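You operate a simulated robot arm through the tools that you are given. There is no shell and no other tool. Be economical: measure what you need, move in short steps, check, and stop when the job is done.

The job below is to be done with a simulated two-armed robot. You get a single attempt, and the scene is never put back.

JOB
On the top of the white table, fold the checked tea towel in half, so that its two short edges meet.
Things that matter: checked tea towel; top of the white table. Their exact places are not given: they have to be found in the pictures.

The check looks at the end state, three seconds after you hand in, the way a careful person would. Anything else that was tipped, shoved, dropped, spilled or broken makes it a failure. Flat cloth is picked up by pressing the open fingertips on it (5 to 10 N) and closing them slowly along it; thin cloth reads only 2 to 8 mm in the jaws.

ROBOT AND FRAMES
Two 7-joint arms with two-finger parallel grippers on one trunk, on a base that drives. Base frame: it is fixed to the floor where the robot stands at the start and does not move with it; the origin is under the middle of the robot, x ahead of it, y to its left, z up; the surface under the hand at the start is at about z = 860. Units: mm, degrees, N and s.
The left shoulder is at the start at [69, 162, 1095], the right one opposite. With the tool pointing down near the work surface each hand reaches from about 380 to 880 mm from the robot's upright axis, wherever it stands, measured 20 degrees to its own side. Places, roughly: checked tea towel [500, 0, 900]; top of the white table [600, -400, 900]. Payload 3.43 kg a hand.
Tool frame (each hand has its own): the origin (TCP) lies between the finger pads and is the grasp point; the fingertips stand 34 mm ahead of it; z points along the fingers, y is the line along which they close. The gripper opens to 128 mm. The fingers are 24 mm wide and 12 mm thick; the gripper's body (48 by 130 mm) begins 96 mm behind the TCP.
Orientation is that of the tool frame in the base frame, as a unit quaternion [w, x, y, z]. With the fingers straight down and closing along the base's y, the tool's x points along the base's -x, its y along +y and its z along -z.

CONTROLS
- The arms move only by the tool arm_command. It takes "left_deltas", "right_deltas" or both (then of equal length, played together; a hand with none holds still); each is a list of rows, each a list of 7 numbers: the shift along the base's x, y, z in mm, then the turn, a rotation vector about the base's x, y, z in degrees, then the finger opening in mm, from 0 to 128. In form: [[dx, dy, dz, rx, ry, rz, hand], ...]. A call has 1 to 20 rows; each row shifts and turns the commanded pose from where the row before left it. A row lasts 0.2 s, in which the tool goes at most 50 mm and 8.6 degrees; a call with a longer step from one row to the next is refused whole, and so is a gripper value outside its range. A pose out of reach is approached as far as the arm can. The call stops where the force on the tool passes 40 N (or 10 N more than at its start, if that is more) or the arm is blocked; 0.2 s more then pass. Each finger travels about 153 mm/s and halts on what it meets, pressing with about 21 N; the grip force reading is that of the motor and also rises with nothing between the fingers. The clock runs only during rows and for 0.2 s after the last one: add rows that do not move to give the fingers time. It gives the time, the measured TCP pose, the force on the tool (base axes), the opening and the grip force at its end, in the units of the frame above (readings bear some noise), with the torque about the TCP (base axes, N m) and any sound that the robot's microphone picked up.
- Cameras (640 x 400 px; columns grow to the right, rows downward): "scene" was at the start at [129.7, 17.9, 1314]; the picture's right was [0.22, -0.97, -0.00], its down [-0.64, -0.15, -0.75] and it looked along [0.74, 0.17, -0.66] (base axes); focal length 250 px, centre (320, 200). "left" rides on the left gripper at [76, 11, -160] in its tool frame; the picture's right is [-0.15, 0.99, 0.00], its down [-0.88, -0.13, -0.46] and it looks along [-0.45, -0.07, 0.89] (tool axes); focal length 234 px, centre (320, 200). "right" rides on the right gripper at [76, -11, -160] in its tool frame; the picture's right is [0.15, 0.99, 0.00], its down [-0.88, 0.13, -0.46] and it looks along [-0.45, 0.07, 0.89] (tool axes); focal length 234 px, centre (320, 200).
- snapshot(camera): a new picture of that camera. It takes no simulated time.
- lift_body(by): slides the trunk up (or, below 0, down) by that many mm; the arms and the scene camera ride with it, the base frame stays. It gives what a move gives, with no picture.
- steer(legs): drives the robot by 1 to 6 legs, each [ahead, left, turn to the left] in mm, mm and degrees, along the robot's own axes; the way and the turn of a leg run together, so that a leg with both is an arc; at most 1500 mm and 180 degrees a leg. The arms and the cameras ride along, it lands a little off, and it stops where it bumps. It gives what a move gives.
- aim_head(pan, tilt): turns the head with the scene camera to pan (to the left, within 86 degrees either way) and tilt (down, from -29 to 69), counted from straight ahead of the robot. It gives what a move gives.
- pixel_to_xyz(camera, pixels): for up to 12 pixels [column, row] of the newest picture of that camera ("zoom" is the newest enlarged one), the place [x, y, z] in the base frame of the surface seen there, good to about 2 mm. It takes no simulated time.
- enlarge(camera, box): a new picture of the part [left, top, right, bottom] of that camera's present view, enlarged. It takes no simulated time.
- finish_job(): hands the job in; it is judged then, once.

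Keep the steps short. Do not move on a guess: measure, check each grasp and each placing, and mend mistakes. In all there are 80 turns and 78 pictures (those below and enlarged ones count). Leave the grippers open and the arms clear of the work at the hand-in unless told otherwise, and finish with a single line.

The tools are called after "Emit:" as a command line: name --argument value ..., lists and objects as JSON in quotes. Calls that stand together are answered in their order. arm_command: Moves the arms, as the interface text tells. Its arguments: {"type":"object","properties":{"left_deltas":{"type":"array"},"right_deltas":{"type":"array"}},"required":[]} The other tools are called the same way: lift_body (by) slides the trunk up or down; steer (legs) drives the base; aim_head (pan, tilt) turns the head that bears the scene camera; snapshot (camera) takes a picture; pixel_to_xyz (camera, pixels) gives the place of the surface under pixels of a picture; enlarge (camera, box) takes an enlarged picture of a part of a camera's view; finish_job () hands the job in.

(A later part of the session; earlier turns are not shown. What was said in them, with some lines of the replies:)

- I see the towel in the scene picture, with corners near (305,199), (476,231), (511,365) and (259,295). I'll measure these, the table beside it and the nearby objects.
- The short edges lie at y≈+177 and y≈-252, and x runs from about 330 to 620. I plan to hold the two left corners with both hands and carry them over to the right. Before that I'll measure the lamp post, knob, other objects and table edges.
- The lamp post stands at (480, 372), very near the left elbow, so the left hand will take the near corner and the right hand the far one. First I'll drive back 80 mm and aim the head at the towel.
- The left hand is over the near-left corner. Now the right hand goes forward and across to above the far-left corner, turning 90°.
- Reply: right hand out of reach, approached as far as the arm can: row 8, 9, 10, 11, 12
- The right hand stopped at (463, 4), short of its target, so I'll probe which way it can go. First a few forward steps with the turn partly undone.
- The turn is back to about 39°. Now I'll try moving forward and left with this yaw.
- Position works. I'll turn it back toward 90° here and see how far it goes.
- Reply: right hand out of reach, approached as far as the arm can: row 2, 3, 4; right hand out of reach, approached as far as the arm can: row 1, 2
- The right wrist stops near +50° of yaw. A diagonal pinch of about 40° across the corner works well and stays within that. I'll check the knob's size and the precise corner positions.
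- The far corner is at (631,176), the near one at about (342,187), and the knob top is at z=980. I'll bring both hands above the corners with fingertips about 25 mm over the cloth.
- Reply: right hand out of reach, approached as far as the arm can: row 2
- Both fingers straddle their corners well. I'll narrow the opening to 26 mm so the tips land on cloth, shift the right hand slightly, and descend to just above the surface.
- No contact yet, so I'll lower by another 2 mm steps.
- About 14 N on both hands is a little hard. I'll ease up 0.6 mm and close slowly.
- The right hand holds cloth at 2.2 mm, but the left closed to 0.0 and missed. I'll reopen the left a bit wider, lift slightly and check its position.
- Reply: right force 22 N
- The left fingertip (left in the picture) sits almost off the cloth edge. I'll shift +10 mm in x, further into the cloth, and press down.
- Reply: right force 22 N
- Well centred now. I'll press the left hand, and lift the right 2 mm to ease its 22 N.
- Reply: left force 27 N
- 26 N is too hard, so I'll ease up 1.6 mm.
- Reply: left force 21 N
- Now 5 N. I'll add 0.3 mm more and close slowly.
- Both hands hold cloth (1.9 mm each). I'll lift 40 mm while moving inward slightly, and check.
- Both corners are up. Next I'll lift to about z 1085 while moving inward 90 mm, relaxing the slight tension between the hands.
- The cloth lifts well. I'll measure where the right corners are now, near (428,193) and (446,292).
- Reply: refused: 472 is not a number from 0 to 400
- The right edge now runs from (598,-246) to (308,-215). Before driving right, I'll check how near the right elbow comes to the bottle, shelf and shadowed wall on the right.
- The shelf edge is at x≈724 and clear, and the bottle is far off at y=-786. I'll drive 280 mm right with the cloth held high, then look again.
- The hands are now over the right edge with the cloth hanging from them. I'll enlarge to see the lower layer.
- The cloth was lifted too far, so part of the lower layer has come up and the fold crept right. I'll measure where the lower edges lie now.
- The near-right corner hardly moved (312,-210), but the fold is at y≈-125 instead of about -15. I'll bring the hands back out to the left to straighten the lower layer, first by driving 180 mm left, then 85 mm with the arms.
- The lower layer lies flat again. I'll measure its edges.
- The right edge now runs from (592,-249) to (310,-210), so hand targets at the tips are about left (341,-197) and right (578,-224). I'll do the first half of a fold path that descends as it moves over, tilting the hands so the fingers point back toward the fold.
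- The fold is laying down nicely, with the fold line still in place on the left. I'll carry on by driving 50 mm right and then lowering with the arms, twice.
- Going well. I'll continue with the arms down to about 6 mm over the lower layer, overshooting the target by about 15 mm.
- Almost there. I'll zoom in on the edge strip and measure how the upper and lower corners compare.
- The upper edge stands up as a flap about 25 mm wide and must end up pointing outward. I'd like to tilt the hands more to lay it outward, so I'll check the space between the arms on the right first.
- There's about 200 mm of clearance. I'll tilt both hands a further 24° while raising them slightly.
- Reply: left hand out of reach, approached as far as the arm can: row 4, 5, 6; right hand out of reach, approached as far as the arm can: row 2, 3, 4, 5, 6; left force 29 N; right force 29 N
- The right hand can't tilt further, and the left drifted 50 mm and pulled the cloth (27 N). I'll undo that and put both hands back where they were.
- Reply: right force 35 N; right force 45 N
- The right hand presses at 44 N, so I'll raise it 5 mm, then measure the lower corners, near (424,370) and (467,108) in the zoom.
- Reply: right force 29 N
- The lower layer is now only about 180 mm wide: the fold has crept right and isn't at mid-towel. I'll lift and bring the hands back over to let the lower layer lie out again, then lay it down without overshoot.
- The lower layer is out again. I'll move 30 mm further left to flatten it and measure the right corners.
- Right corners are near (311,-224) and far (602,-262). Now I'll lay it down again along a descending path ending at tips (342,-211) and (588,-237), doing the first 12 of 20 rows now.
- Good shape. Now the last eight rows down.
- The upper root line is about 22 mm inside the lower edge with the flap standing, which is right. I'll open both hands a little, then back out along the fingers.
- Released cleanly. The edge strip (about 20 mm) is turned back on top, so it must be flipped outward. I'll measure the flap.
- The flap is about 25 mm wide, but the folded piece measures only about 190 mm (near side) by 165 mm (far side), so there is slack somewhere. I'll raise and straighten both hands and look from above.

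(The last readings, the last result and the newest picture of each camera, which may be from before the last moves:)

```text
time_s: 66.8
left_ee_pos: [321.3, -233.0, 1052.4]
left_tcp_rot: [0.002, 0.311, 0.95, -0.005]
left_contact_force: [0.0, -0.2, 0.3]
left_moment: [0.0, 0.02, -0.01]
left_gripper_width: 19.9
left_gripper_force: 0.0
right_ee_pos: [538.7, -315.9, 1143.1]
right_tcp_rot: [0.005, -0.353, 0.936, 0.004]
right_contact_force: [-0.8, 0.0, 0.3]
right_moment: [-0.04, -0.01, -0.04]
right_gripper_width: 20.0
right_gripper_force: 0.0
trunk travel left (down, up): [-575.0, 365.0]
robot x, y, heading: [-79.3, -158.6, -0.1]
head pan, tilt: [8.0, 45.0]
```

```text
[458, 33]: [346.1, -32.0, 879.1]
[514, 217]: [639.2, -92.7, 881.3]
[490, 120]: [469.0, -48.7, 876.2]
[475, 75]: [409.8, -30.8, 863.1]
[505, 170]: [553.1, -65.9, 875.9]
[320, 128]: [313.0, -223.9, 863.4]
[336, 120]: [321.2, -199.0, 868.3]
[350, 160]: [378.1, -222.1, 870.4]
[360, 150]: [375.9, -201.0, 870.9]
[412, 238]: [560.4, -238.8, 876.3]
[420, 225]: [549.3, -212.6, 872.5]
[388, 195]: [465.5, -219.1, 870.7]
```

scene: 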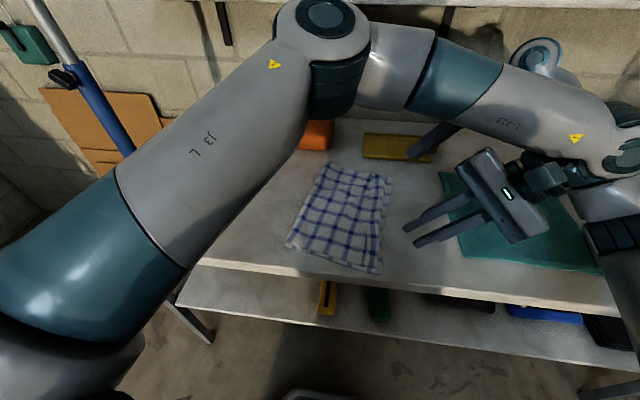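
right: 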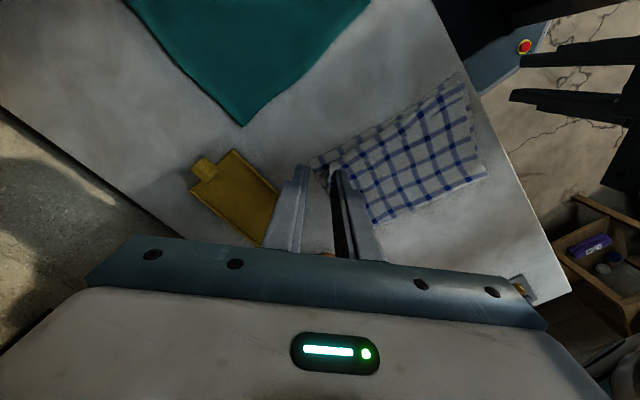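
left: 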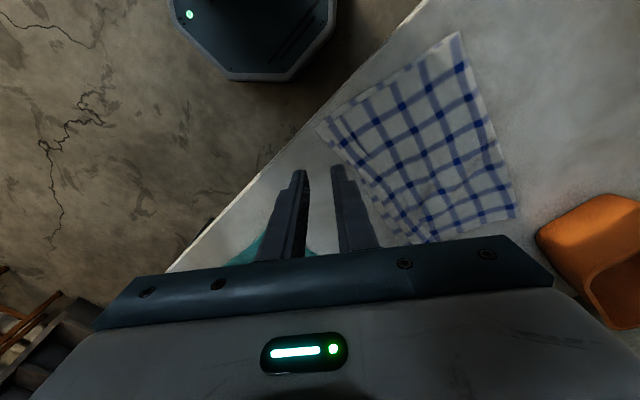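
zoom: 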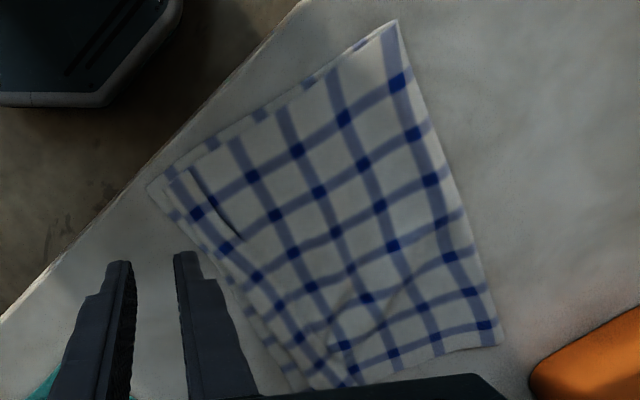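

The flap lies on top along the whole right side. I'll flip it by sweeping outward with the left hand's two fingers spread along the edge. First I'll turn the left hand to line up with the edge and bring it above the start point, with the right hand kept clear.

Emit:
arm_command --left_deltas '[[5, 5, 0, 0, 0, 8.5, 60], [5, 5, 0, 0, 0, 8.5, 128], [5, 5, 0, 0, 0, 8.5, 128], [5, 5, 0, 0, 0, 8.5, 128], [5, 5, 0, 0, 0, 8.5, 128], [5, 5, 0, 0, 0, 8.5, 128], [5, 5, 0, 0, 0, 8.5, 128], [5, 5, 0, 0, 0, 8.5, 128], [5, 5, 0, 0, 0, 8.5, 128], [5, 5, 0, 0, 0, 8.5, 128], [5, 5, 0, 0, 0, 8.5, 128], [5, 5, 0, 0, 0, 8.5, 128], [7, 5, 0, 0, 0, 8.5, 128], [7, 0, 0, 0, 0, 8, 128]]'

```text
time_s: 69.8
left_ee_pos: [396.0, -167.8, 1051.2]
left_tcp_rot: [0.006, -0.658, 0.753, 0.0]
left_contact_force: [-0.5, -0.8, 0.2]
left_moment: [0.0, 0.01, 0.05]
left_gripper_width: 127.9
left_gripper_force: 0.0
right_ee_pos: [539.7, -317.2, 1143.9]
right_tcp_rot: [0.005, -0.353, 0.936, 0.006]
right_contact_force: [0.3, 0.2, 0.2]
right_moment: [0.01, 0.01, 0.03]
right_gripper_width: 19.9
right_gripper_force: 0.2
trunk travel left (down, up): [-575.0, 365.0]
robot x, y, heading: [-76.8, -152.6, -0.5]
head pan, tilt: [8.0, 45.0]
```

Aligned at 82°. I'll lower to tips at about 870 and look with the left camera.

Emit:
arm_command --left_deltas '[[0, 0, -40, 0, 0, 0, 128], [0, 0, -40, 0, 0, 0, 128], [0, 0, -40, 0, 0, 0, 128], [0, 0, -20, 0, 0, 0, 128], [0, 0, -7, 0, 0, 0, 128]]'

Emit:
snapshot --camera "left"

```text
time_s: 71.0
left_ee_pos: [396.7, -169.6, 905.0]
left_tcp_rot: [0.005, -0.658, 0.753, -0.001]
left_contact_force: [-0.6, -0.1, 0.2]
left_moment: [-0.02, 0.0, 0.06]
left_gripper_width: 127.9
left_gripper_force: 0.1
right_ee_pos: [540.1, -315.1, 1142.4]
right_tcp_rot: [0.004, -0.353, 0.936, 0.005]
right_contact_force: [-0.4, 0.9, 0.8]
right_moment: [-0.03, 0.0, -0.01]
right_gripper_width: 20.3
right_gripper_force: 0.0
trunk travel left (down, up): [-575.0, 365.0]
robot x, y, heading: [-81.9, -155.4, -0.4]
head pan, tilt: [8.0, 45.0]
```

```text
22 pictures are left
```

left: 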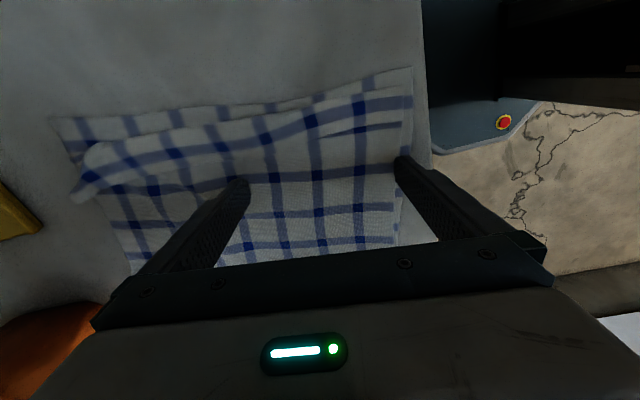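

I can see the flap above the fingertips in this picture. I'll lower 4 mm and sweep outward slowly by 75 mm.

Emit:
arm_command --left_deltas '[[0, 0, -4, 0, 0, 0, 128], [-0.8, -6, 0, 0, 0, 0, 128], [-0.8, -6, 0, 0, 0, 0, 128], [-0.8, -6, 0, 0, 0, 0, 128], [-0.8, -6, 0, 0, 0, 0, 128], [-0.8, -6, 0, 0, 0, 0, 128], [-0.8, -6, 0, 0, 0, 0, 128], [-0.8, -6, 0, 0, 0, 0, 128], [-0.8, -6, 0, 0, 0, 0, 128], [0, 0, 0, 0, 0, 0, 128]]'

Emit:
snapshot --camera "left"

```text
time_s: 73.2
left_ee_pos: [388.7, -216.6, 900.8]
left_tcp_rot: [0.005, -0.657, 0.754, 0.0]
left_contact_force: [-0.5, -0.3, 0.4]
left_moment: [0.0, 0.02, 0.0]
left_gripper_width: 128.1
left_gripper_force: 0.0
right_ee_pos: [538.6, -315.4, 1143.4]
right_tcp_rot: [0.004, -0.353, 0.936, 0.005]
right_contact_force: [0.6, 0.3, 0.7]
right_moment: [0.0, 0.01, 0.03]
right_gripper_width: 20.0
right_gripper_force: 0.1
trunk travel left (down, up): [-575.0, 365.0]
robot x, y, heading: [-80.2, -151.8, -0.4]
head pan, tilt: [8.0, 45.0]
```

```text
21 pictures are left
```

left: 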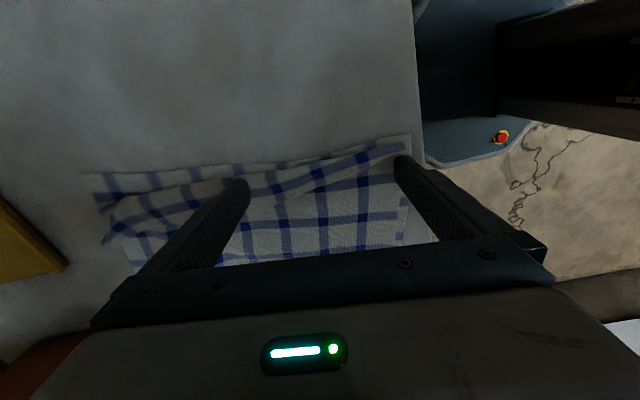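

The flap is being pushed ahead of the fingers. I'll continue 36 mm further and then look closely.

Emit:
arm_command --left_deltas '[[-0.8, -6, 0, 0, 0, 0, 128], [-0.8, -6, 0, 0, 0, 0, 128], [-0.8, -6, 0, 0, 0, 0, 128], [-0.8, -6, 0, 0, 0, 0, 128], [-0.8, -6, 0, 0, 0, 0, 128], [-0.8, -6, 0, 0, 0, 0, 128], [0, 0, 0, 0, 0, 0, 128]]'

Emit:
enlarge --camera "left" --box '[80, 100, 430, 280]'

```text
time_s: 74.8
left_ee_pos: [385.1, -251.4, 900.7]
left_tcp_rot: [0.005, -0.658, 0.753, -0.001]
left_contact_force: [-0.6, 0.2, 0.0]
left_moment: [0.01, -0.03, 0.01]
left_gripper_width: 128.0
left_gripper_force: 0.0
right_ee_pos: [538.6, -314.7, 1142.3]
right_tcp_rot: [0.004, -0.353, 0.936, 0.005]
right_contact_force: [-0.4, 0.3, -0.7]
right_moment: [0.01, 0.01, 0.0]
right_gripper_width: 19.9
right_gripper_force: 0.1
trunk travel left (down, up): [-575.0, 365.0]
robot x, y, heading: [-80.9, -154.5, -0.4]
head pan, tilt: [8.0, 45.0]
```

```text
1.83 times, centred on (255, 190) of left
```

zoom: 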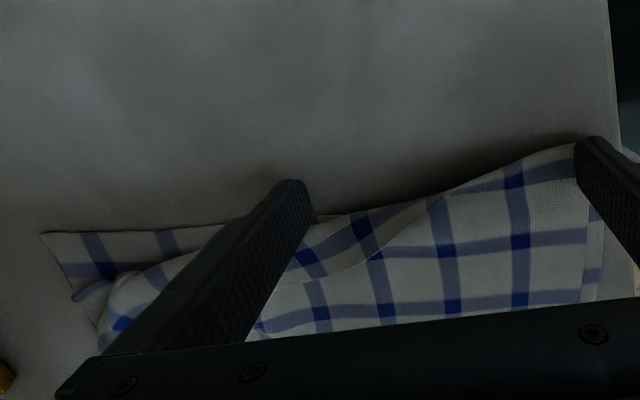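

The near end of the flap has flipped outward. I'll lift, go back, and repeat the sweep for the far half, starting at (530,-172).

Emit:
arm_command --left_deltas '[[0, 0, 20, 0, 0, 0, 128], [0, 0, 40, 0, 0, 0, 128], [30, 16, 0, 0, 0, 0, 128], [30, 16, 0, 0, 0, 0, 128], [30, 16, 0, 0, 0, 0, 128], [30, 16, 0, 0, 0, 0, 128], [25, 15, 0, 0, 0, 0, 128], [0, 0, -30, 0, 0, 0, 128], [0, 0, -20, 0, 0, 0, 128]]'

Emit:
snapshot --camera "left"

```text
time_s: 76.8
left_ee_pos: [530.9, -172.9, 911.1]
left_tcp_rot: [0.006, -0.658, 0.753, 0.0]
left_contact_force: [-0.4, 0.2, 0.5]
left_moment: [-0.02, -0.01, 0.01]
left_gripper_width: 127.8
left_gripper_force: 0.1
right_ee_pos: [538.8, -316.4, 1142.1]
right_tcp_rot: [0.003, -0.353, 0.936, 0.006]
right_contact_force: [0.3, 0.9, -0.6]
right_moment: [0.01, 0.01, -0.01]
right_gripper_width: 20.1
right_gripper_force: 0.1
trunk travel left (down, up): [-575.0, 365.0]
robot x, y, heading: [-82.2, -151.9, -0.3]
head pan, tilt: [8.0, 45.0]
```

```text
19 pictures are left
```

left: 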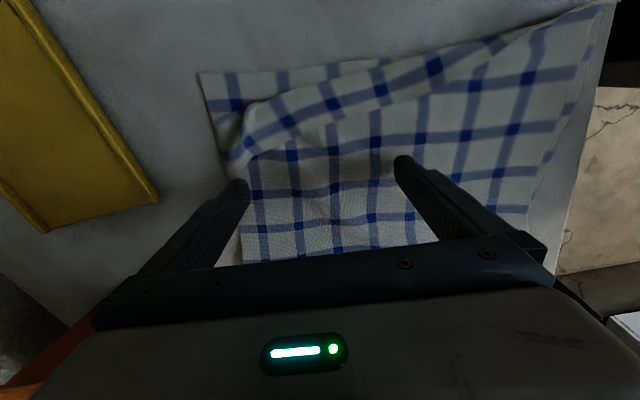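

The near half is fully flipped, and the far half still folds back to its corner tip at (237,152). I'll sweep the far half outward now.

Emit:
arm_command --left_deltas '[[0, 0, -6, 0, 0, 0, 128], [0, 0, -4, 0, 0, 0, 128], [-0.8, -6, 0, 0, 0, 0, 128], [-0.8, -6, 0, 0, 0, 0, 128], [-0.8, -6, 0, 0, 0, 0, 128], [-0.8, -6, 0, 0, 0, 0, 128], [-0.8, -6, 0, 0, 0, 0, 128], [-0.8, -6, 0, 0, 0, 0, 128], [-0.8, -6, 0, 0, 0, 0, 128], [-0.8, -6, 0, 0, 0, 0, 128], [-0.8, -6, 0, 0, 0, 0, 128], [-0.8, -6, 0, 0, 0, 0, 128], [-0.8, -6, 0, 0, 0, 0, 128], [-0.8, -6, 0, 0, 0, 0, 128], [-0.8, -6, 0, 0, 0, 0, 128], [-0.8, -6, 0, 0, 0, 0, 128], [-0.8, -6, 0, 0, 0, 0, 128], [0, 0, 20, 0, 0, 0, 128], [0, 10, 40, 0, 0, 0, 128], [0, 20, 40, 0, 0, 0, 128]]'

Emit:
arm_command --left_deltas '[[-10, 40, 20, 0, 0, 0, 128], [-10, 40, 20, 0, 0, 0, 128], [-10, 30, 0, 0, 0, 0, 128]]'

Emit:
snapshot --camera "left"

```text
time_s: 80.5
left_ee_pos: [517.1, -261.6, 906.6]
left_tcp_rot: [0.005, -0.659, 0.752, 0.004]
left_contact_force: [-1.3, 0.0, 0.0]
left_moment: [-0.01, 0.0, -0.01]
left_gripper_width: 127.8
left_gripper_force: 0.0
right_ee_pos: [539.4, -320.9, 1148.1]
right_tcp_rot: [0.009, -0.349, 0.937, 0.005]
right_contact_force: [11.6, -8.6, -0.4]
right_moment: [0.13, 0.13, -0.26]
right_gripper_width: 11.3
right_gripper_force: 0.0
trunk travel left (down, up): [-575.0, 365.0]
robot x, y, heading: [-77.9, -153.4, -0.4]
head pan, tilt: [8.0, 45.0]
stopped in row 18 (right hand): the force on the tool passed its limit at 46 N (the readings are from after the stop); the commanded pose is now the measured one
```

```text
time_s: 81.3
left_ee_pos: [489.5, -150.1, 947.1]
left_tcp_rot: [0.004, -0.659, 0.752, 0.003]
left_contact_force: [0.3, -0.2, -0.5]
left_moment: [-0.01, 0.01, -0.03]
left_gripper_width: 128.1
left_gripper_force: 0.0
right_ee_pos: [539.1, -318.4, 1147.9]
right_tcp_rot: [0.007, -0.349, 0.937, 0.004]
right_contact_force: [0.6, 0.6, 0.9]
right_moment: [-0.02, -0.01, -0.01]
right_gripper_width: 20.2
right_gripper_force: 0.1
trunk travel left (down, up): [-575.0, 365.0]
robot x, y, heading: [-78.0, -154.3, -0.3]
head pan, tilt: [8.0, 45.0]
```

```text
18 pictures are left
```

left: 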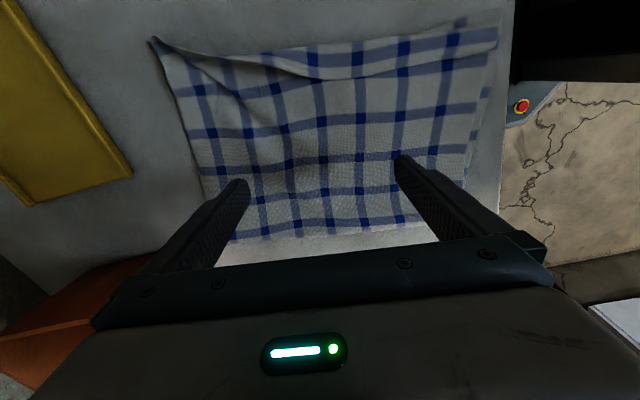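

The flap has flipped out at the far end too. The left wrist brushed the right hand, so I'll move the right hand 150 mm away to the right, lift the left, and look closely.

Emit:
arm_command --right_deltas '[[0, -30, 10, 0, 0, 0, 20], [0, -30, 10, 0, 0, 0, 20], [-10, -30, 0, 0, 0, 0, 20], [-10, -30, 0, 0, 0, 0, 20], [-10, -30, 0, 0, 0, 0, 20]]' --left_deltas '[[0, 20, 30, 0, 0, 0, 128], [0, 20, 30, 0, 0, 0, 128], [-10, 10, 20, 0, 0, 0, 128], [-10, 0, 20, 0, 0, 0, 128], [0, 0, 0, 0, 0, 0, 128]]'

Emit:
enlarge --camera "left" --box '[120, 20, 520, 270]'

Emit:
enlarge --camera "scene" --box '[260, 140, 400, 280]'

```text
time_s: 82.5
left_ee_pos: [468.6, -101.5, 1047.9]
left_tcp_rot: [0.006, -0.659, 0.752, 0.004]
left_contact_force: [0.9, -0.7, 0.7]
left_moment: [0.03, -0.01, 0.02]
left_gripper_width: 128.0
left_gripper_force: 0.0
right_ee_pos: [506.5, -467.9, 1164.7]
right_tcp_rot: [0.01, -0.349, 0.937, 0.006]
right_contact_force: [0.2, -0.3, 0.1]
right_moment: [0.02, -0.03, -0.02]
right_gripper_width: 20.1
right_gripper_force: 0.0
right hand out of reach, approached as far as the arm can: row 5
trunk travel left (down, up): [-575.0, 365.0]
robot x, y, heading: [-80.8, -154.5, -0.1]
head pan, tilt: [8.0, 45.0]
```

```text
1.60 times, centred on (320, 145) of left
```

zoom: 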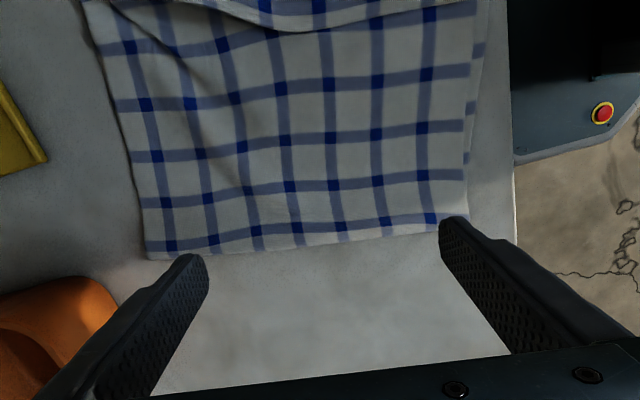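

```text
2.86 times, centred on (330, 210) of scene
```

zoom: 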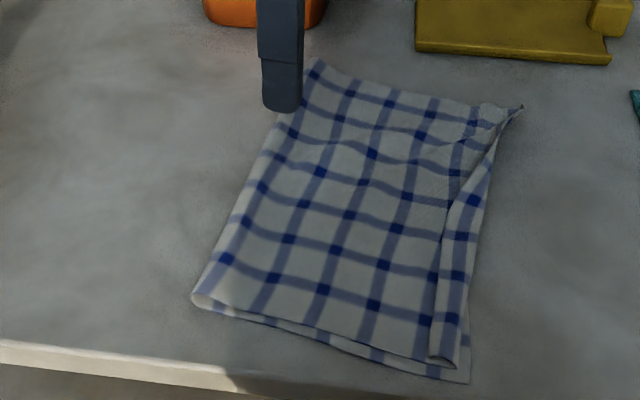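

The far corner is out now, but the near and middle part is still turned in. I'll sweep the near half again, this time going further and lifting straight up at the end.

Emit:
arm_command --left_deltas '[[-23, -21, -40, 0, 0, 0, 128], [-23, -21, -40, 0, 0, 0, 128], [-23, -21, -40, 0, 0, 0, 128], [0, 0, -22, 0, 0, 0, 128], [0, 0, -5, 0, 0, 0, 128], [-0.8, -6, 0, 0, 0, 0, 128], [-0.8, -6, 0, 0, 0, 0, 128], [-0.8, -6, 0, 0, 0, 0, 128], [-0.8, -6, 0, 0, 0, 0, 128], [-0.8, -6, 0, 0, 0, 0, 128], [-0.8, -6, 0, 0, 0, 0, 128], [-0.8, -6, 0, 0, 0, 0, 128], [-0.8, -6, 0, 0, 0, 0, 128], [-0.8, -6, 0, 0, 0, 0, 128], [-0.8, -6, 0, 0, 0, 0, 128], [-0.8, -6, 0, 0, 0, 0, 128], [-0.8, -6, 0, 0, 0, 0, 128], [-0.8, -6, 0, 0, 0, 0, 128], [-0.8, -6, 0, 0, 0, 0, 128], [0, 0, 0, 0, 0, 0, 128]]'

Emit:
enlarge --camera "left" --box '[80, 60, 480, 280]'

```text
refused: row 1 steps farther than a row can; nothing moved
```

```text
1.60 times, centred on (280, 170) of left
```

zoom: 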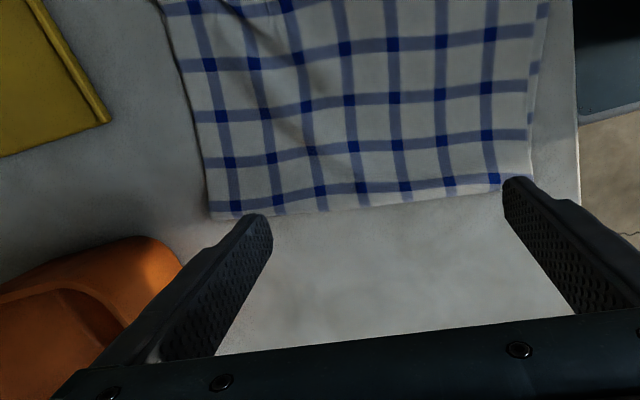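

The first row was too long, so I'll redo it with shorter steps, positioning first.

Emit:
arm_command --left_deltas '[[-17, -16, -30, 0, 0, 0, 128], [-17, -16, -30, 0, 0, 0, 128], [-17, -16, -30, 0, 0, 0, 128], [-17, -16, -30, 0, 0, 0, 128], [0, 0, -20, 0, 0, 0, 128], [0, 0, -7, 0, 0, 0, 128]]'

Emit:
arm_command --left_deltas '[[-0.8, -6, 0, 0, 0, 0, 128], [-0.8, -6, 0, 0, 0, 0, 128], [-0.8, -6, 0, 0, 0, 0, 128], [-0.8, -6, 0, 0, 0, 0, 128], [-0.8, -6, 0, 0, 0, 0, 128], [-0.8, -6, 0, 0, 0, 0, 128], [-0.8, -6, 0, 0, 0, 0, 128], [-0.8, -6, 0, 0, 0, 0, 128], [-0.8, -6, 0, 0, 0, 0, 128], [-0.8, -6, 0, 0, 0, 0, 128], [-0.8, -6, 0, 0, 0, 0, 128], [-0.8, -6, 0, 0, 0, 0, 128], [-0.8, -6, 0, 0, 0, 0, 128], [-0.8, -6, 0, 0, 0, 0, 128], [-0.8, -6, 0, 0, 0, 0, 128], [0, 0, 0, 0, 0, 0, 128]]'

Emit:
enlarge --camera "left" --box '[80, 60, 480, 280]'

```text
time_s: 83.9
left_ee_pos: [400.3, -165.2, 898.6]
left_tcp_rot: [0.005, -0.659, 0.752, 0.003]
left_contact_force: [-0.5, -0.3, 0.6]
left_moment: [-0.02, -0.03, -0.02]
left_gripper_width: 128.1
left_gripper_force: 0.0
right_ee_pos: [507.9, -467.1, 1165.0]
right_tcp_rot: [0.01, -0.349, 0.937, 0.005]
right_contact_force: [0.2, -0.4, -0.4]
right_moment: [0.03, 0.01, 0.01]
right_gripper_width: 20.1
right_gripper_force: 0.1
trunk travel left (down, up): [-575.0, 365.0]
robot x, y, heading: [-79.2, -153.7, -0.2]
head pan, tilt: [8.0, 45.0]
```

```text
time_s: 87.3
left_ee_pos: [387.6, -255.0, 897.8]
left_tcp_rot: [0.005, -0.659, 0.752, 0.003]
left_contact_force: [-1.5, -0.1, -0.4]
left_moment: [0.0, 0.03, 0.0]
left_gripper_width: 127.9
left_gripper_force: 0.1
right_ee_pos: [508.5, -466.3, 1164.8]
right_tcp_rot: [0.008, -0.348, 0.937, 0.005]
right_contact_force: [-0.4, -0.3, -0.7]
right_moment: [-0.01, 0.01, 0.02]
right_gripper_width: 20.1
right_gripper_force: 0.1
trunk travel left (down, up): [-575.0, 365.0]
robot x, y, heading: [-78.8, -154.8, -0.3]
head pan, tilt: [8.0, 45.0]
```

```text
1.60 times, centred on (280, 170) of left
```

zoom: 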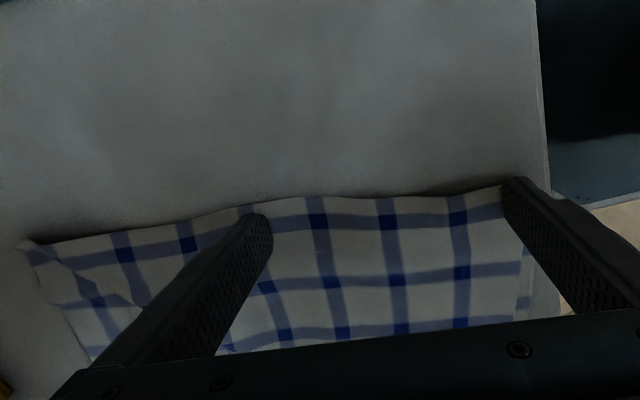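

The whole edge now points outward. I'll lift straight up and away, then look.

Emit:
arm_command --left_deltas '[[0, 0, 15, 0, 0, 0, 128], [0, 0, 30, 0, 0, 0, 128], [0, 0, 40, 0, 0, 0, 128], [0, 25, 30, 0, 0, 0, 128], [0, 35, 20, 0, 0, 0, 128], [0, 40, 20, 0, 0, 0, 128], [-10, 40, 0, 0, 0, 0, 128], [-10, 40, 0, 0, 0, 0, 128], [-10, 40, 0, 0, 0, 0, 128]]'

Emit:
enlarge --camera "scene" --box '[270, 150, 400, 280]'

```text
time_s: 89.3
left_ee_pos: [360.1, -35.2, 1055.1]
left_tcp_rot: [0.005, -0.658, 0.753, 0.002]
left_contact_force: [-0.5, -0.1, -0.9]
left_moment: [-0.01, -0.01, -0.01]
left_gripper_width: 127.9
left_gripper_force: 0.0
right_ee_pos: [506.9, -466.4, 1166.1]
right_tcp_rot: [0.008, -0.348, 0.938, 0.003]
right_contact_force: [-0.3, 1.1, 0.8]
right_moment: [-0.03, -0.05, 0.04]
right_gripper_width: 20.3
right_gripper_force: 0.1
trunk travel left (down, up): [-575.0, 365.0]
robot x, y, heading: [-78.2, -157.9, -0.5]
head pan, tilt: [8.0, 45.0]
```

```text
3.08 times, centred on (335, 215) of scene
```

zoom: 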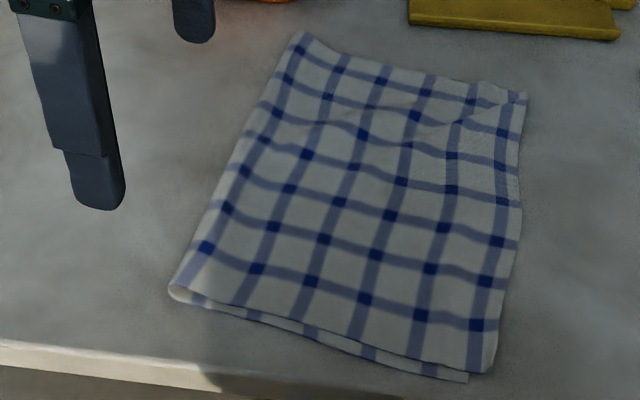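

Flap fully flipped. I'll measure the corners now: upper near (489,370), lower near (466,380), far (524,96), fold (172,290) and (302,35).

Emit:
pixel_to_xyz --camera "zoom" --pixels '[[488, 369], [465, 379], [522, 97], [516, 200], [502, 300], [176, 292], [303, 37], [230, 180], [440, 140], [520, 150], [470, 372], [400, 358]]'

```text
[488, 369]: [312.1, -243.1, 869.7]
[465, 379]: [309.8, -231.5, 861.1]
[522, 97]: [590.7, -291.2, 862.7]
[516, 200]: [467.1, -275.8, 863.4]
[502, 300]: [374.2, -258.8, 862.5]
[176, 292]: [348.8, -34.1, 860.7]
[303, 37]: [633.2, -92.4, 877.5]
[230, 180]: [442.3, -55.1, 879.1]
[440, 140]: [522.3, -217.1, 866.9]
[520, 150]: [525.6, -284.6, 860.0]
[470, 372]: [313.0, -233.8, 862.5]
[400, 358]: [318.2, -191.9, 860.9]
```

The edges nearly meet: the upper runs past the lower by about 14 mm near and about 27 mm far, and the fold side is puffed up with slack (z≈878). Pulling the fold outward would fix both, so I'll turn the left hand to close across the fold and bring it above the far end.

Emit:
arm_command --left_deltas '[[21, -5, 0, 0, 0, -8.2, 100], [21, -5, 0, 0, 0, -8.2, 60], [22, -5, 0, 0, 0, -8.2, 44], [22, -5, 0, 0, 0, -8.2, 44], [22, -5, 0, 0, 0, -8.2, 44], [22, -5, 0, 0, 0, -8.2, 44], [22, -5, 0, 0, 0, -8.2, 44], [22, -5, 0, 0, 0, -8.2, 44], [22, -5, 0, 0, 0, -8.2, 44], [22, -5, 0, 0, 0, -8.2, 44], [22, -5, 0, 0, 0, -8.2, 44]]'

Emit:
arm_command --left_deltas '[[0, 0, -40, 0, 0, 0, 44], [0, 0, -40, 0, 0, 0, 44], [0, 0, -40, 0, 0, 0, 44], [0, 0, -15, 0, 0, 0, 44]]'

Emit:
snapshot --camera "left"

```text
time_s: 91.7
left_ee_pos: [597.9, -91.6, 1054.4]
left_tcp_rot: [0.006, 0.068, 0.998, -0.002]
left_contact_force: [-0.7, -1.1, 1.1]
left_moment: [0.02, 0.01, -0.01]
left_gripper_width: 44.4
left_gripper_force: 0.1
right_ee_pos: [507.7, -468.3, 1165.1]
right_tcp_rot: [0.009, -0.349, 0.937, 0.005]
right_contact_force: [0.6, 0.2, 0.4]
right_moment: [0.0, 0.02, 0.0]
right_gripper_width: 20.3
right_gripper_force: 0.1
trunk travel left (down, up): [-575.0, 365.0]
robot x, y, heading: [-78.0, -154.9, -0.2]
head pan, tilt: [8.0, 45.0]
```

```text
time_s: 92.7
left_ee_pos: [598.1, -90.6, 917.7]
left_tcp_rot: [0.006, 0.068, 0.998, -0.001]
left_contact_force: [0.5, 0.1, 0.9]
left_moment: [0.01, 0.0, -0.02]
left_gripper_width: 43.9
left_gripper_force: 0.1
right_ee_pos: [507.1, -466.8, 1164.6]
right_tcp_rot: [0.01, -0.349, 0.937, 0.004]
right_contact_force: [-0.3, 0.0, 0.1]
right_moment: [0.01, -0.01, -0.03]
right_gripper_width: 20.0
right_gripper_force: 0.1
trunk travel left (down, up): [-575.0, 365.0]
robot x, y, heading: [-77.0, -155.4, -0.1]
head pan, tilt: [8.0, 45.0]
```

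```text
12 pictures are left
```

left: 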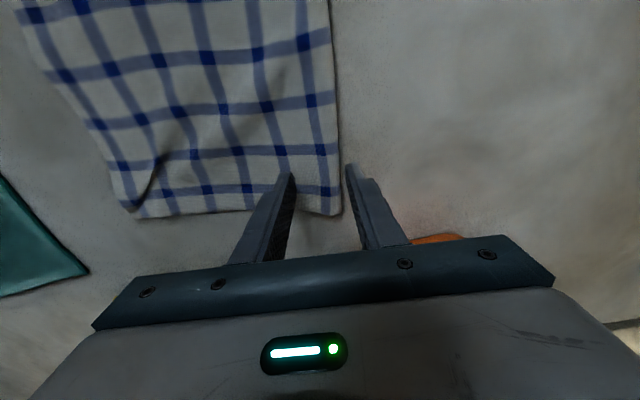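

The fingers straddle the fold edge well. I'll lower to light contact.

Emit:
arm_command --left_deltas '[[0, 0, -10, 0, 0, 0, 44], [0, 0, -8, 0, 0, 0, 44], [0, 0, -2, 0, 0, 0, 44], [0, 0, -1, 0, 0, 0, 44], [0, 0, 0, 0, 0, 0, 44]]'

```text
time_s: 93.9
left_ee_pos: [597.7, -90.7, 897.7]
left_tcp_rot: [0.006, 0.067, 0.998, -0.001]
left_contact_force: [-0.6, 0.4, -0.1]
left_moment: [-0.02, 0.04, -0.03]
left_gripper_width: 44.0
left_gripper_force: 0.1
right_ee_pos: [508.2, -467.4, 1165.6]
right_tcp_rot: [0.009, -0.349, 0.937, 0.005]
right_contact_force: [-0.3, 0.3, -0.2]
right_moment: [0.0, 0.02, 0.02]
right_gripper_width: 19.9
right_gripper_force: 0.1
trunk travel left (down, up): [-575.0, 365.0]
robot x, y, heading: [-74.1, -155.9, -0.6]
head pan, tilt: [8.0, 45.0]
```

The tips are at z≈863, well below the top of the puffed fold. I'll close slowly here to take the fold itself.

Emit:
arm_command --left_deltas '[[0, 0, -1, 0, 0, 0, 40], [0, 0, 0, 0, 0, 0, 36], [0, 0, 0, 0, 0, 0, 32], [0, 0, 0, 0, 0, 0, 28], [0, 0, 0, 0, 0, 0, 24], [0, 0, 0, 0, 0, 0, 20], [0, 0, 0, 0, 0, 0, 16], [0, 0, 0, 0, 0, 0, 12], [0, 0, 0, 0, 0, 0, 9], [0, 0, 0, 0, 0, 0, 6], [0, 0, 0, 0, 0, 0, 3], [0, 0, 0, 0, 0, 0, 0], [0, 0, 0, 0, 0, 0, 0]]'

Emit:
enlarge --camera "left" --box '[80, 40, 420, 260]'

```text
time_s: 96.7
left_ee_pos: [597.7, -91.2, 896.4]
left_tcp_rot: [0.006, 0.068, 0.998, -0.001]
left_contact_force: [-0.2, 0.1, -0.8]
left_moment: [-0.05, 0.0, 0.01]
left_gripper_width: 3.0
left_gripper_force: 20.6
right_ee_pos: [508.5, -466.9, 1165.4]
right_tcp_rot: [0.009, -0.349, 0.937, 0.004]
right_contact_force: [-0.4, 0.2, 0.2]
right_moment: [0.03, -0.01, -0.01]
right_gripper_width: 20.1
right_gripper_force: 0.0
trunk travel left (down, up): [-575.0, 365.0]
robot x, y, heading: [-83.0, -154.5, -0.2]
head pan, tilt: [8.0, 45.0]
```

```text
1.82 times, centred on (250, 150) of left
```

zoom: 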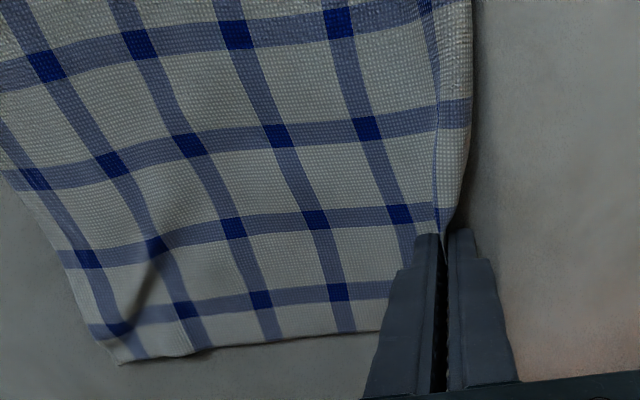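

It holds the fold (3 mm). I'll pull outward 36 mm with a 2 mm lift.

Emit:
arm_command --left_deltas '[[0, 0, 2, 0, 0, 0, 0], [0.7, 6, 0, 0, 0, 0, 0], [0.7, 6, 0, 0, 0, 0, 0], [0.7, 6, 0, 0, 0, 0, 0], [0.7, 6, 0, 0, 0, 0, 0], [0.7, 6, 0, 0, 0, 0, 0], [0.7, 6, 0, 0, 0, 0, 0], [0, 0, 0, 0, 0, 0, 0]]'

Emit:
snapshot --camera "left"

Emit:
pixel_to_xyz --camera "left" --pixels '[[140, 217], [135, 210], [100, 130], [60, 80], [320, 130]]'

```text
time_s: 98.5
left_ee_pos: [601.4, -53.0, 899.4]
left_tcp_rot: [0.006, 0.068, 0.998, -0.001]
left_contact_force: [-0.5, 0.0, -0.7]
left_moment: [0.01, -0.02, 0.0]
left_gripper_width: 2.7
left_gripper_force: 21.1
right_ee_pos: [507.8, -466.5, 1164.9]
right_tcp_rot: [0.009, -0.348, 0.937, 0.005]
right_contact_force: [-1.0, -0.1, 0.8]
right_moment: [0.0, -0.01, -0.02]
right_gripper_width: 19.7
right_gripper_force: 0.1
trunk travel left (down, up): [-575.0, 365.0]
robot x, y, heading: [-76.1, -155.7, -0.3]
head pan, tilt: [8.0, 45.0]
```

```text
10 pictures are left
```

left: 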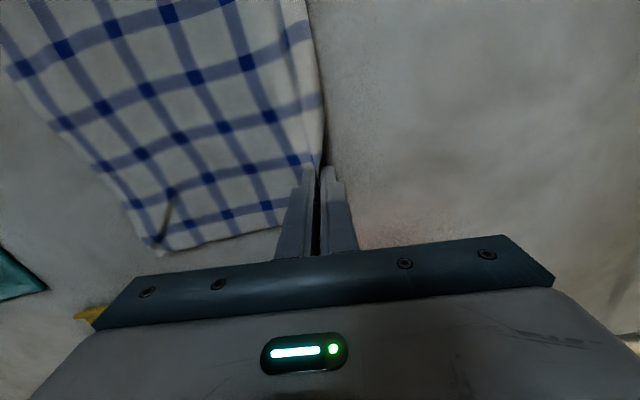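

```text
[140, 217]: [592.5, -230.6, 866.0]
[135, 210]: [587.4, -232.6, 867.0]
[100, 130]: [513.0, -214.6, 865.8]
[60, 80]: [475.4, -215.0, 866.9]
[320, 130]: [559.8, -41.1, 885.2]
```

The fold moved out. I'll release, rise, and check the corners from the scene camera.

Emit:
arm_command --left_deltas '[[0, 0, -2, 0, 0, 0, 0], [0, 0, 0, 0, 0, 0, 20], [0, 0, 0, 0, 0, 0, 40], [0, 0, 20, 0, 0, 0, 44], [0, 0, 40, 0, 0, 0, 44], [0, 10, 40, 0, 0, 0, 44], [-20, 20, 30, 0, 0, 0, 44], [-20, 30, 0, 0, 0, 0, 44], [-20, 30, 0, 0, 0, 0, 44]]'

Emit:
enlarge --camera "scene" --box '[270, 150, 400, 280]'

```text
time_s: 100.5
left_ee_pos: [539.9, 36.0, 1027.0]
left_tcp_rot: [0.006, 0.068, 0.998, -0.001]
left_contact_force: [0.1, 0.7, 0.0]
left_moment: [-0.05, 0.01, 0.0]
left_gripper_width: 43.9
left_gripper_force: 0.1
right_ee_pos: [506.8, -465.6, 1166.4]
right_tcp_rot: [0.009, -0.348, 0.937, 0.004]
right_contact_force: [0.4, 0.3, 0.8]
right_moment: [-0.04, 0.0, 0.01]
right_gripper_width: 20.1
right_gripper_force: 0.1
trunk travel left (down, up): [-575.0, 365.0]
robot x, y, heading: [-79.5, -151.5, -0.5]
head pan, tilt: [8.0, 45.0]
```

```text
3.08 times, centred on (335, 215) of scene
```

zoom: 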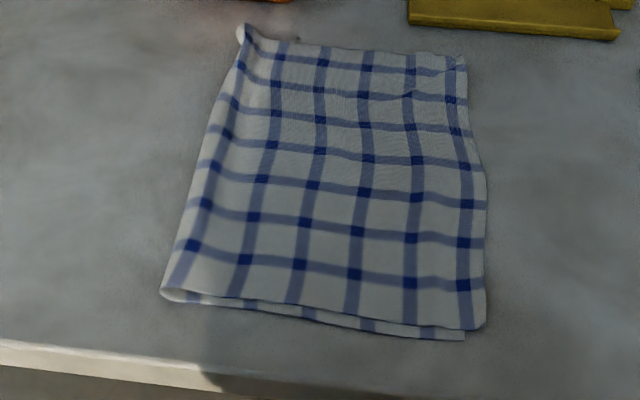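

Much neater and more rectangular. I'll measure again.

Emit:
pixel_to_xyz --camera "zoom" --pixels '[[481, 326], [462, 337], [464, 62], [467, 100], [480, 180], [484, 250], [166, 290], [241, 32], [200, 160], [325, 318], [410, 80], [400, 52]]'

Emit:
enlarge --camera "scene" --box '[380, 155, 440, 270]'

```text
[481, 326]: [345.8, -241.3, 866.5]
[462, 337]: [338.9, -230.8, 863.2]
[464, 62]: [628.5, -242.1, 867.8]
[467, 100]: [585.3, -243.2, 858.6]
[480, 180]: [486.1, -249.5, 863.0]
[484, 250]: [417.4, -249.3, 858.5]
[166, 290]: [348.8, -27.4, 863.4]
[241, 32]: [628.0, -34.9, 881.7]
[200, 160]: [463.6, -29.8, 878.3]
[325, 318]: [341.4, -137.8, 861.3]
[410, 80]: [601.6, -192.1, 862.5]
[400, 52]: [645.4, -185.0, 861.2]
```

```text
3.48 times, centred on (410, 212) of scene
```

zoom: 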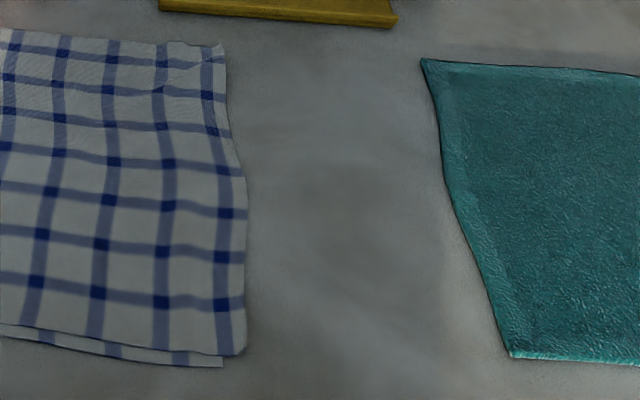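

Nearly square now: near corners differ by about 12 mm, and at the far end the lower edge is hidden under the upper. I'll look from the right-hand camera on that side.

Emit:
snapshot --camera "right"

```text
7 pictures are left
```

right: 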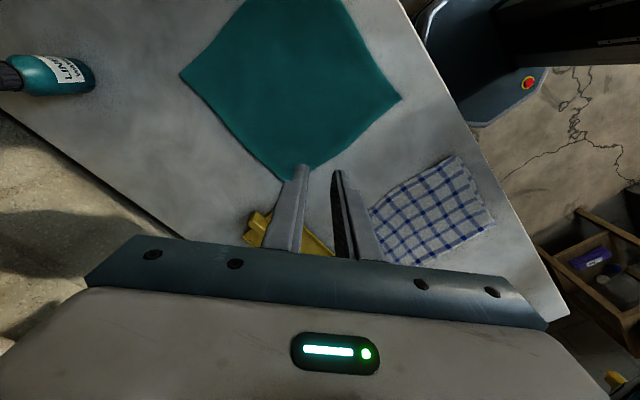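

By geometry the far corners match within a few mm and the near ones within about 12 mm, so the fold is good. I'll raise the left hand clear, open both grippers, and take one last look.

Emit:
arm_command --left_deltas '[[-10, 10, 30, 0, 0, 0, 100], [-20, 10, 30, 0, 0, 0, 128], [-20, 10, 20, 0, 0, 0, 128], [-20, 10, 0, 0, 0, 0, 128], [-20, 10, 0, 0, 0, 0, 128], [0, 0, 0, 0, 0, 0, 128]]' --right_deltas '[[0, 0, 0, 0, 0, 0, 60], [0, 0, 0, 0, 0, 0, 100], [0, 0, 0, 0, 0, 0, 128], [0, 0, 0, 0, 0, 0, 128], [0, 0, 0, 0, 0, 0, 128], [0, 0, 0, 0, 0, 0, 128]]'

Emit:
snapshot --camera "scene"

```text
time_s: 101.9
left_ee_pos: [451.5, 86.4, 1108.9]
left_tcp_rot: [0.005, 0.068, 0.998, -0.001]
left_contact_force: [0.4, -0.4, 0.0]
left_moment: [0.01, 0.0, 0.0]
left_gripper_width: 128.0
left_gripper_force: 0.1
right_ee_pos: [507.7, -467.8, 1165.8]
right_tcp_rot: [0.01, -0.348, 0.937, 0.006]
right_contact_force: [0.0, -0.2, -0.1]
right_moment: [0.01, 0.0, -0.02]
right_gripper_width: 128.0
right_gripper_force: 0.1
trunk travel left (down, up): [-575.0, 365.0]
robot x, y, heading: [-78.6, -153.4, -0.2]
head pan, tilt: [8.0, 45.0]
```

```text
6 pictures are left
```

scene: 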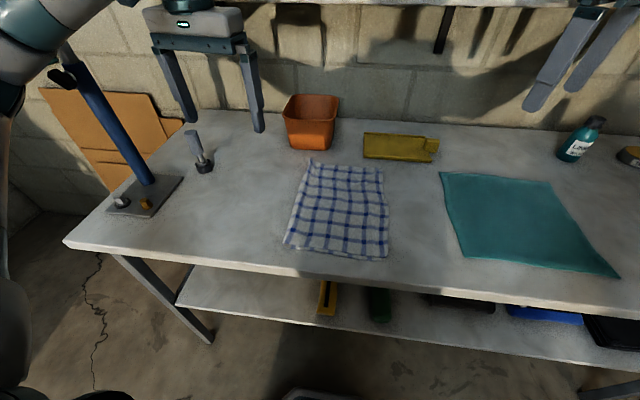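

The towel lies folded in half on the table, everything else is standing where it was, and the arms are clear with grippers open. Handing in.

Emit:
finish_job

```text
The job is handed in.
```

The tea towel is folded in half on the white table: its short edges meet within about 12 mm at the near end, while the far-end match is inferred because the lower edge was hidden, and nothing else looked disturbed in the last picture.
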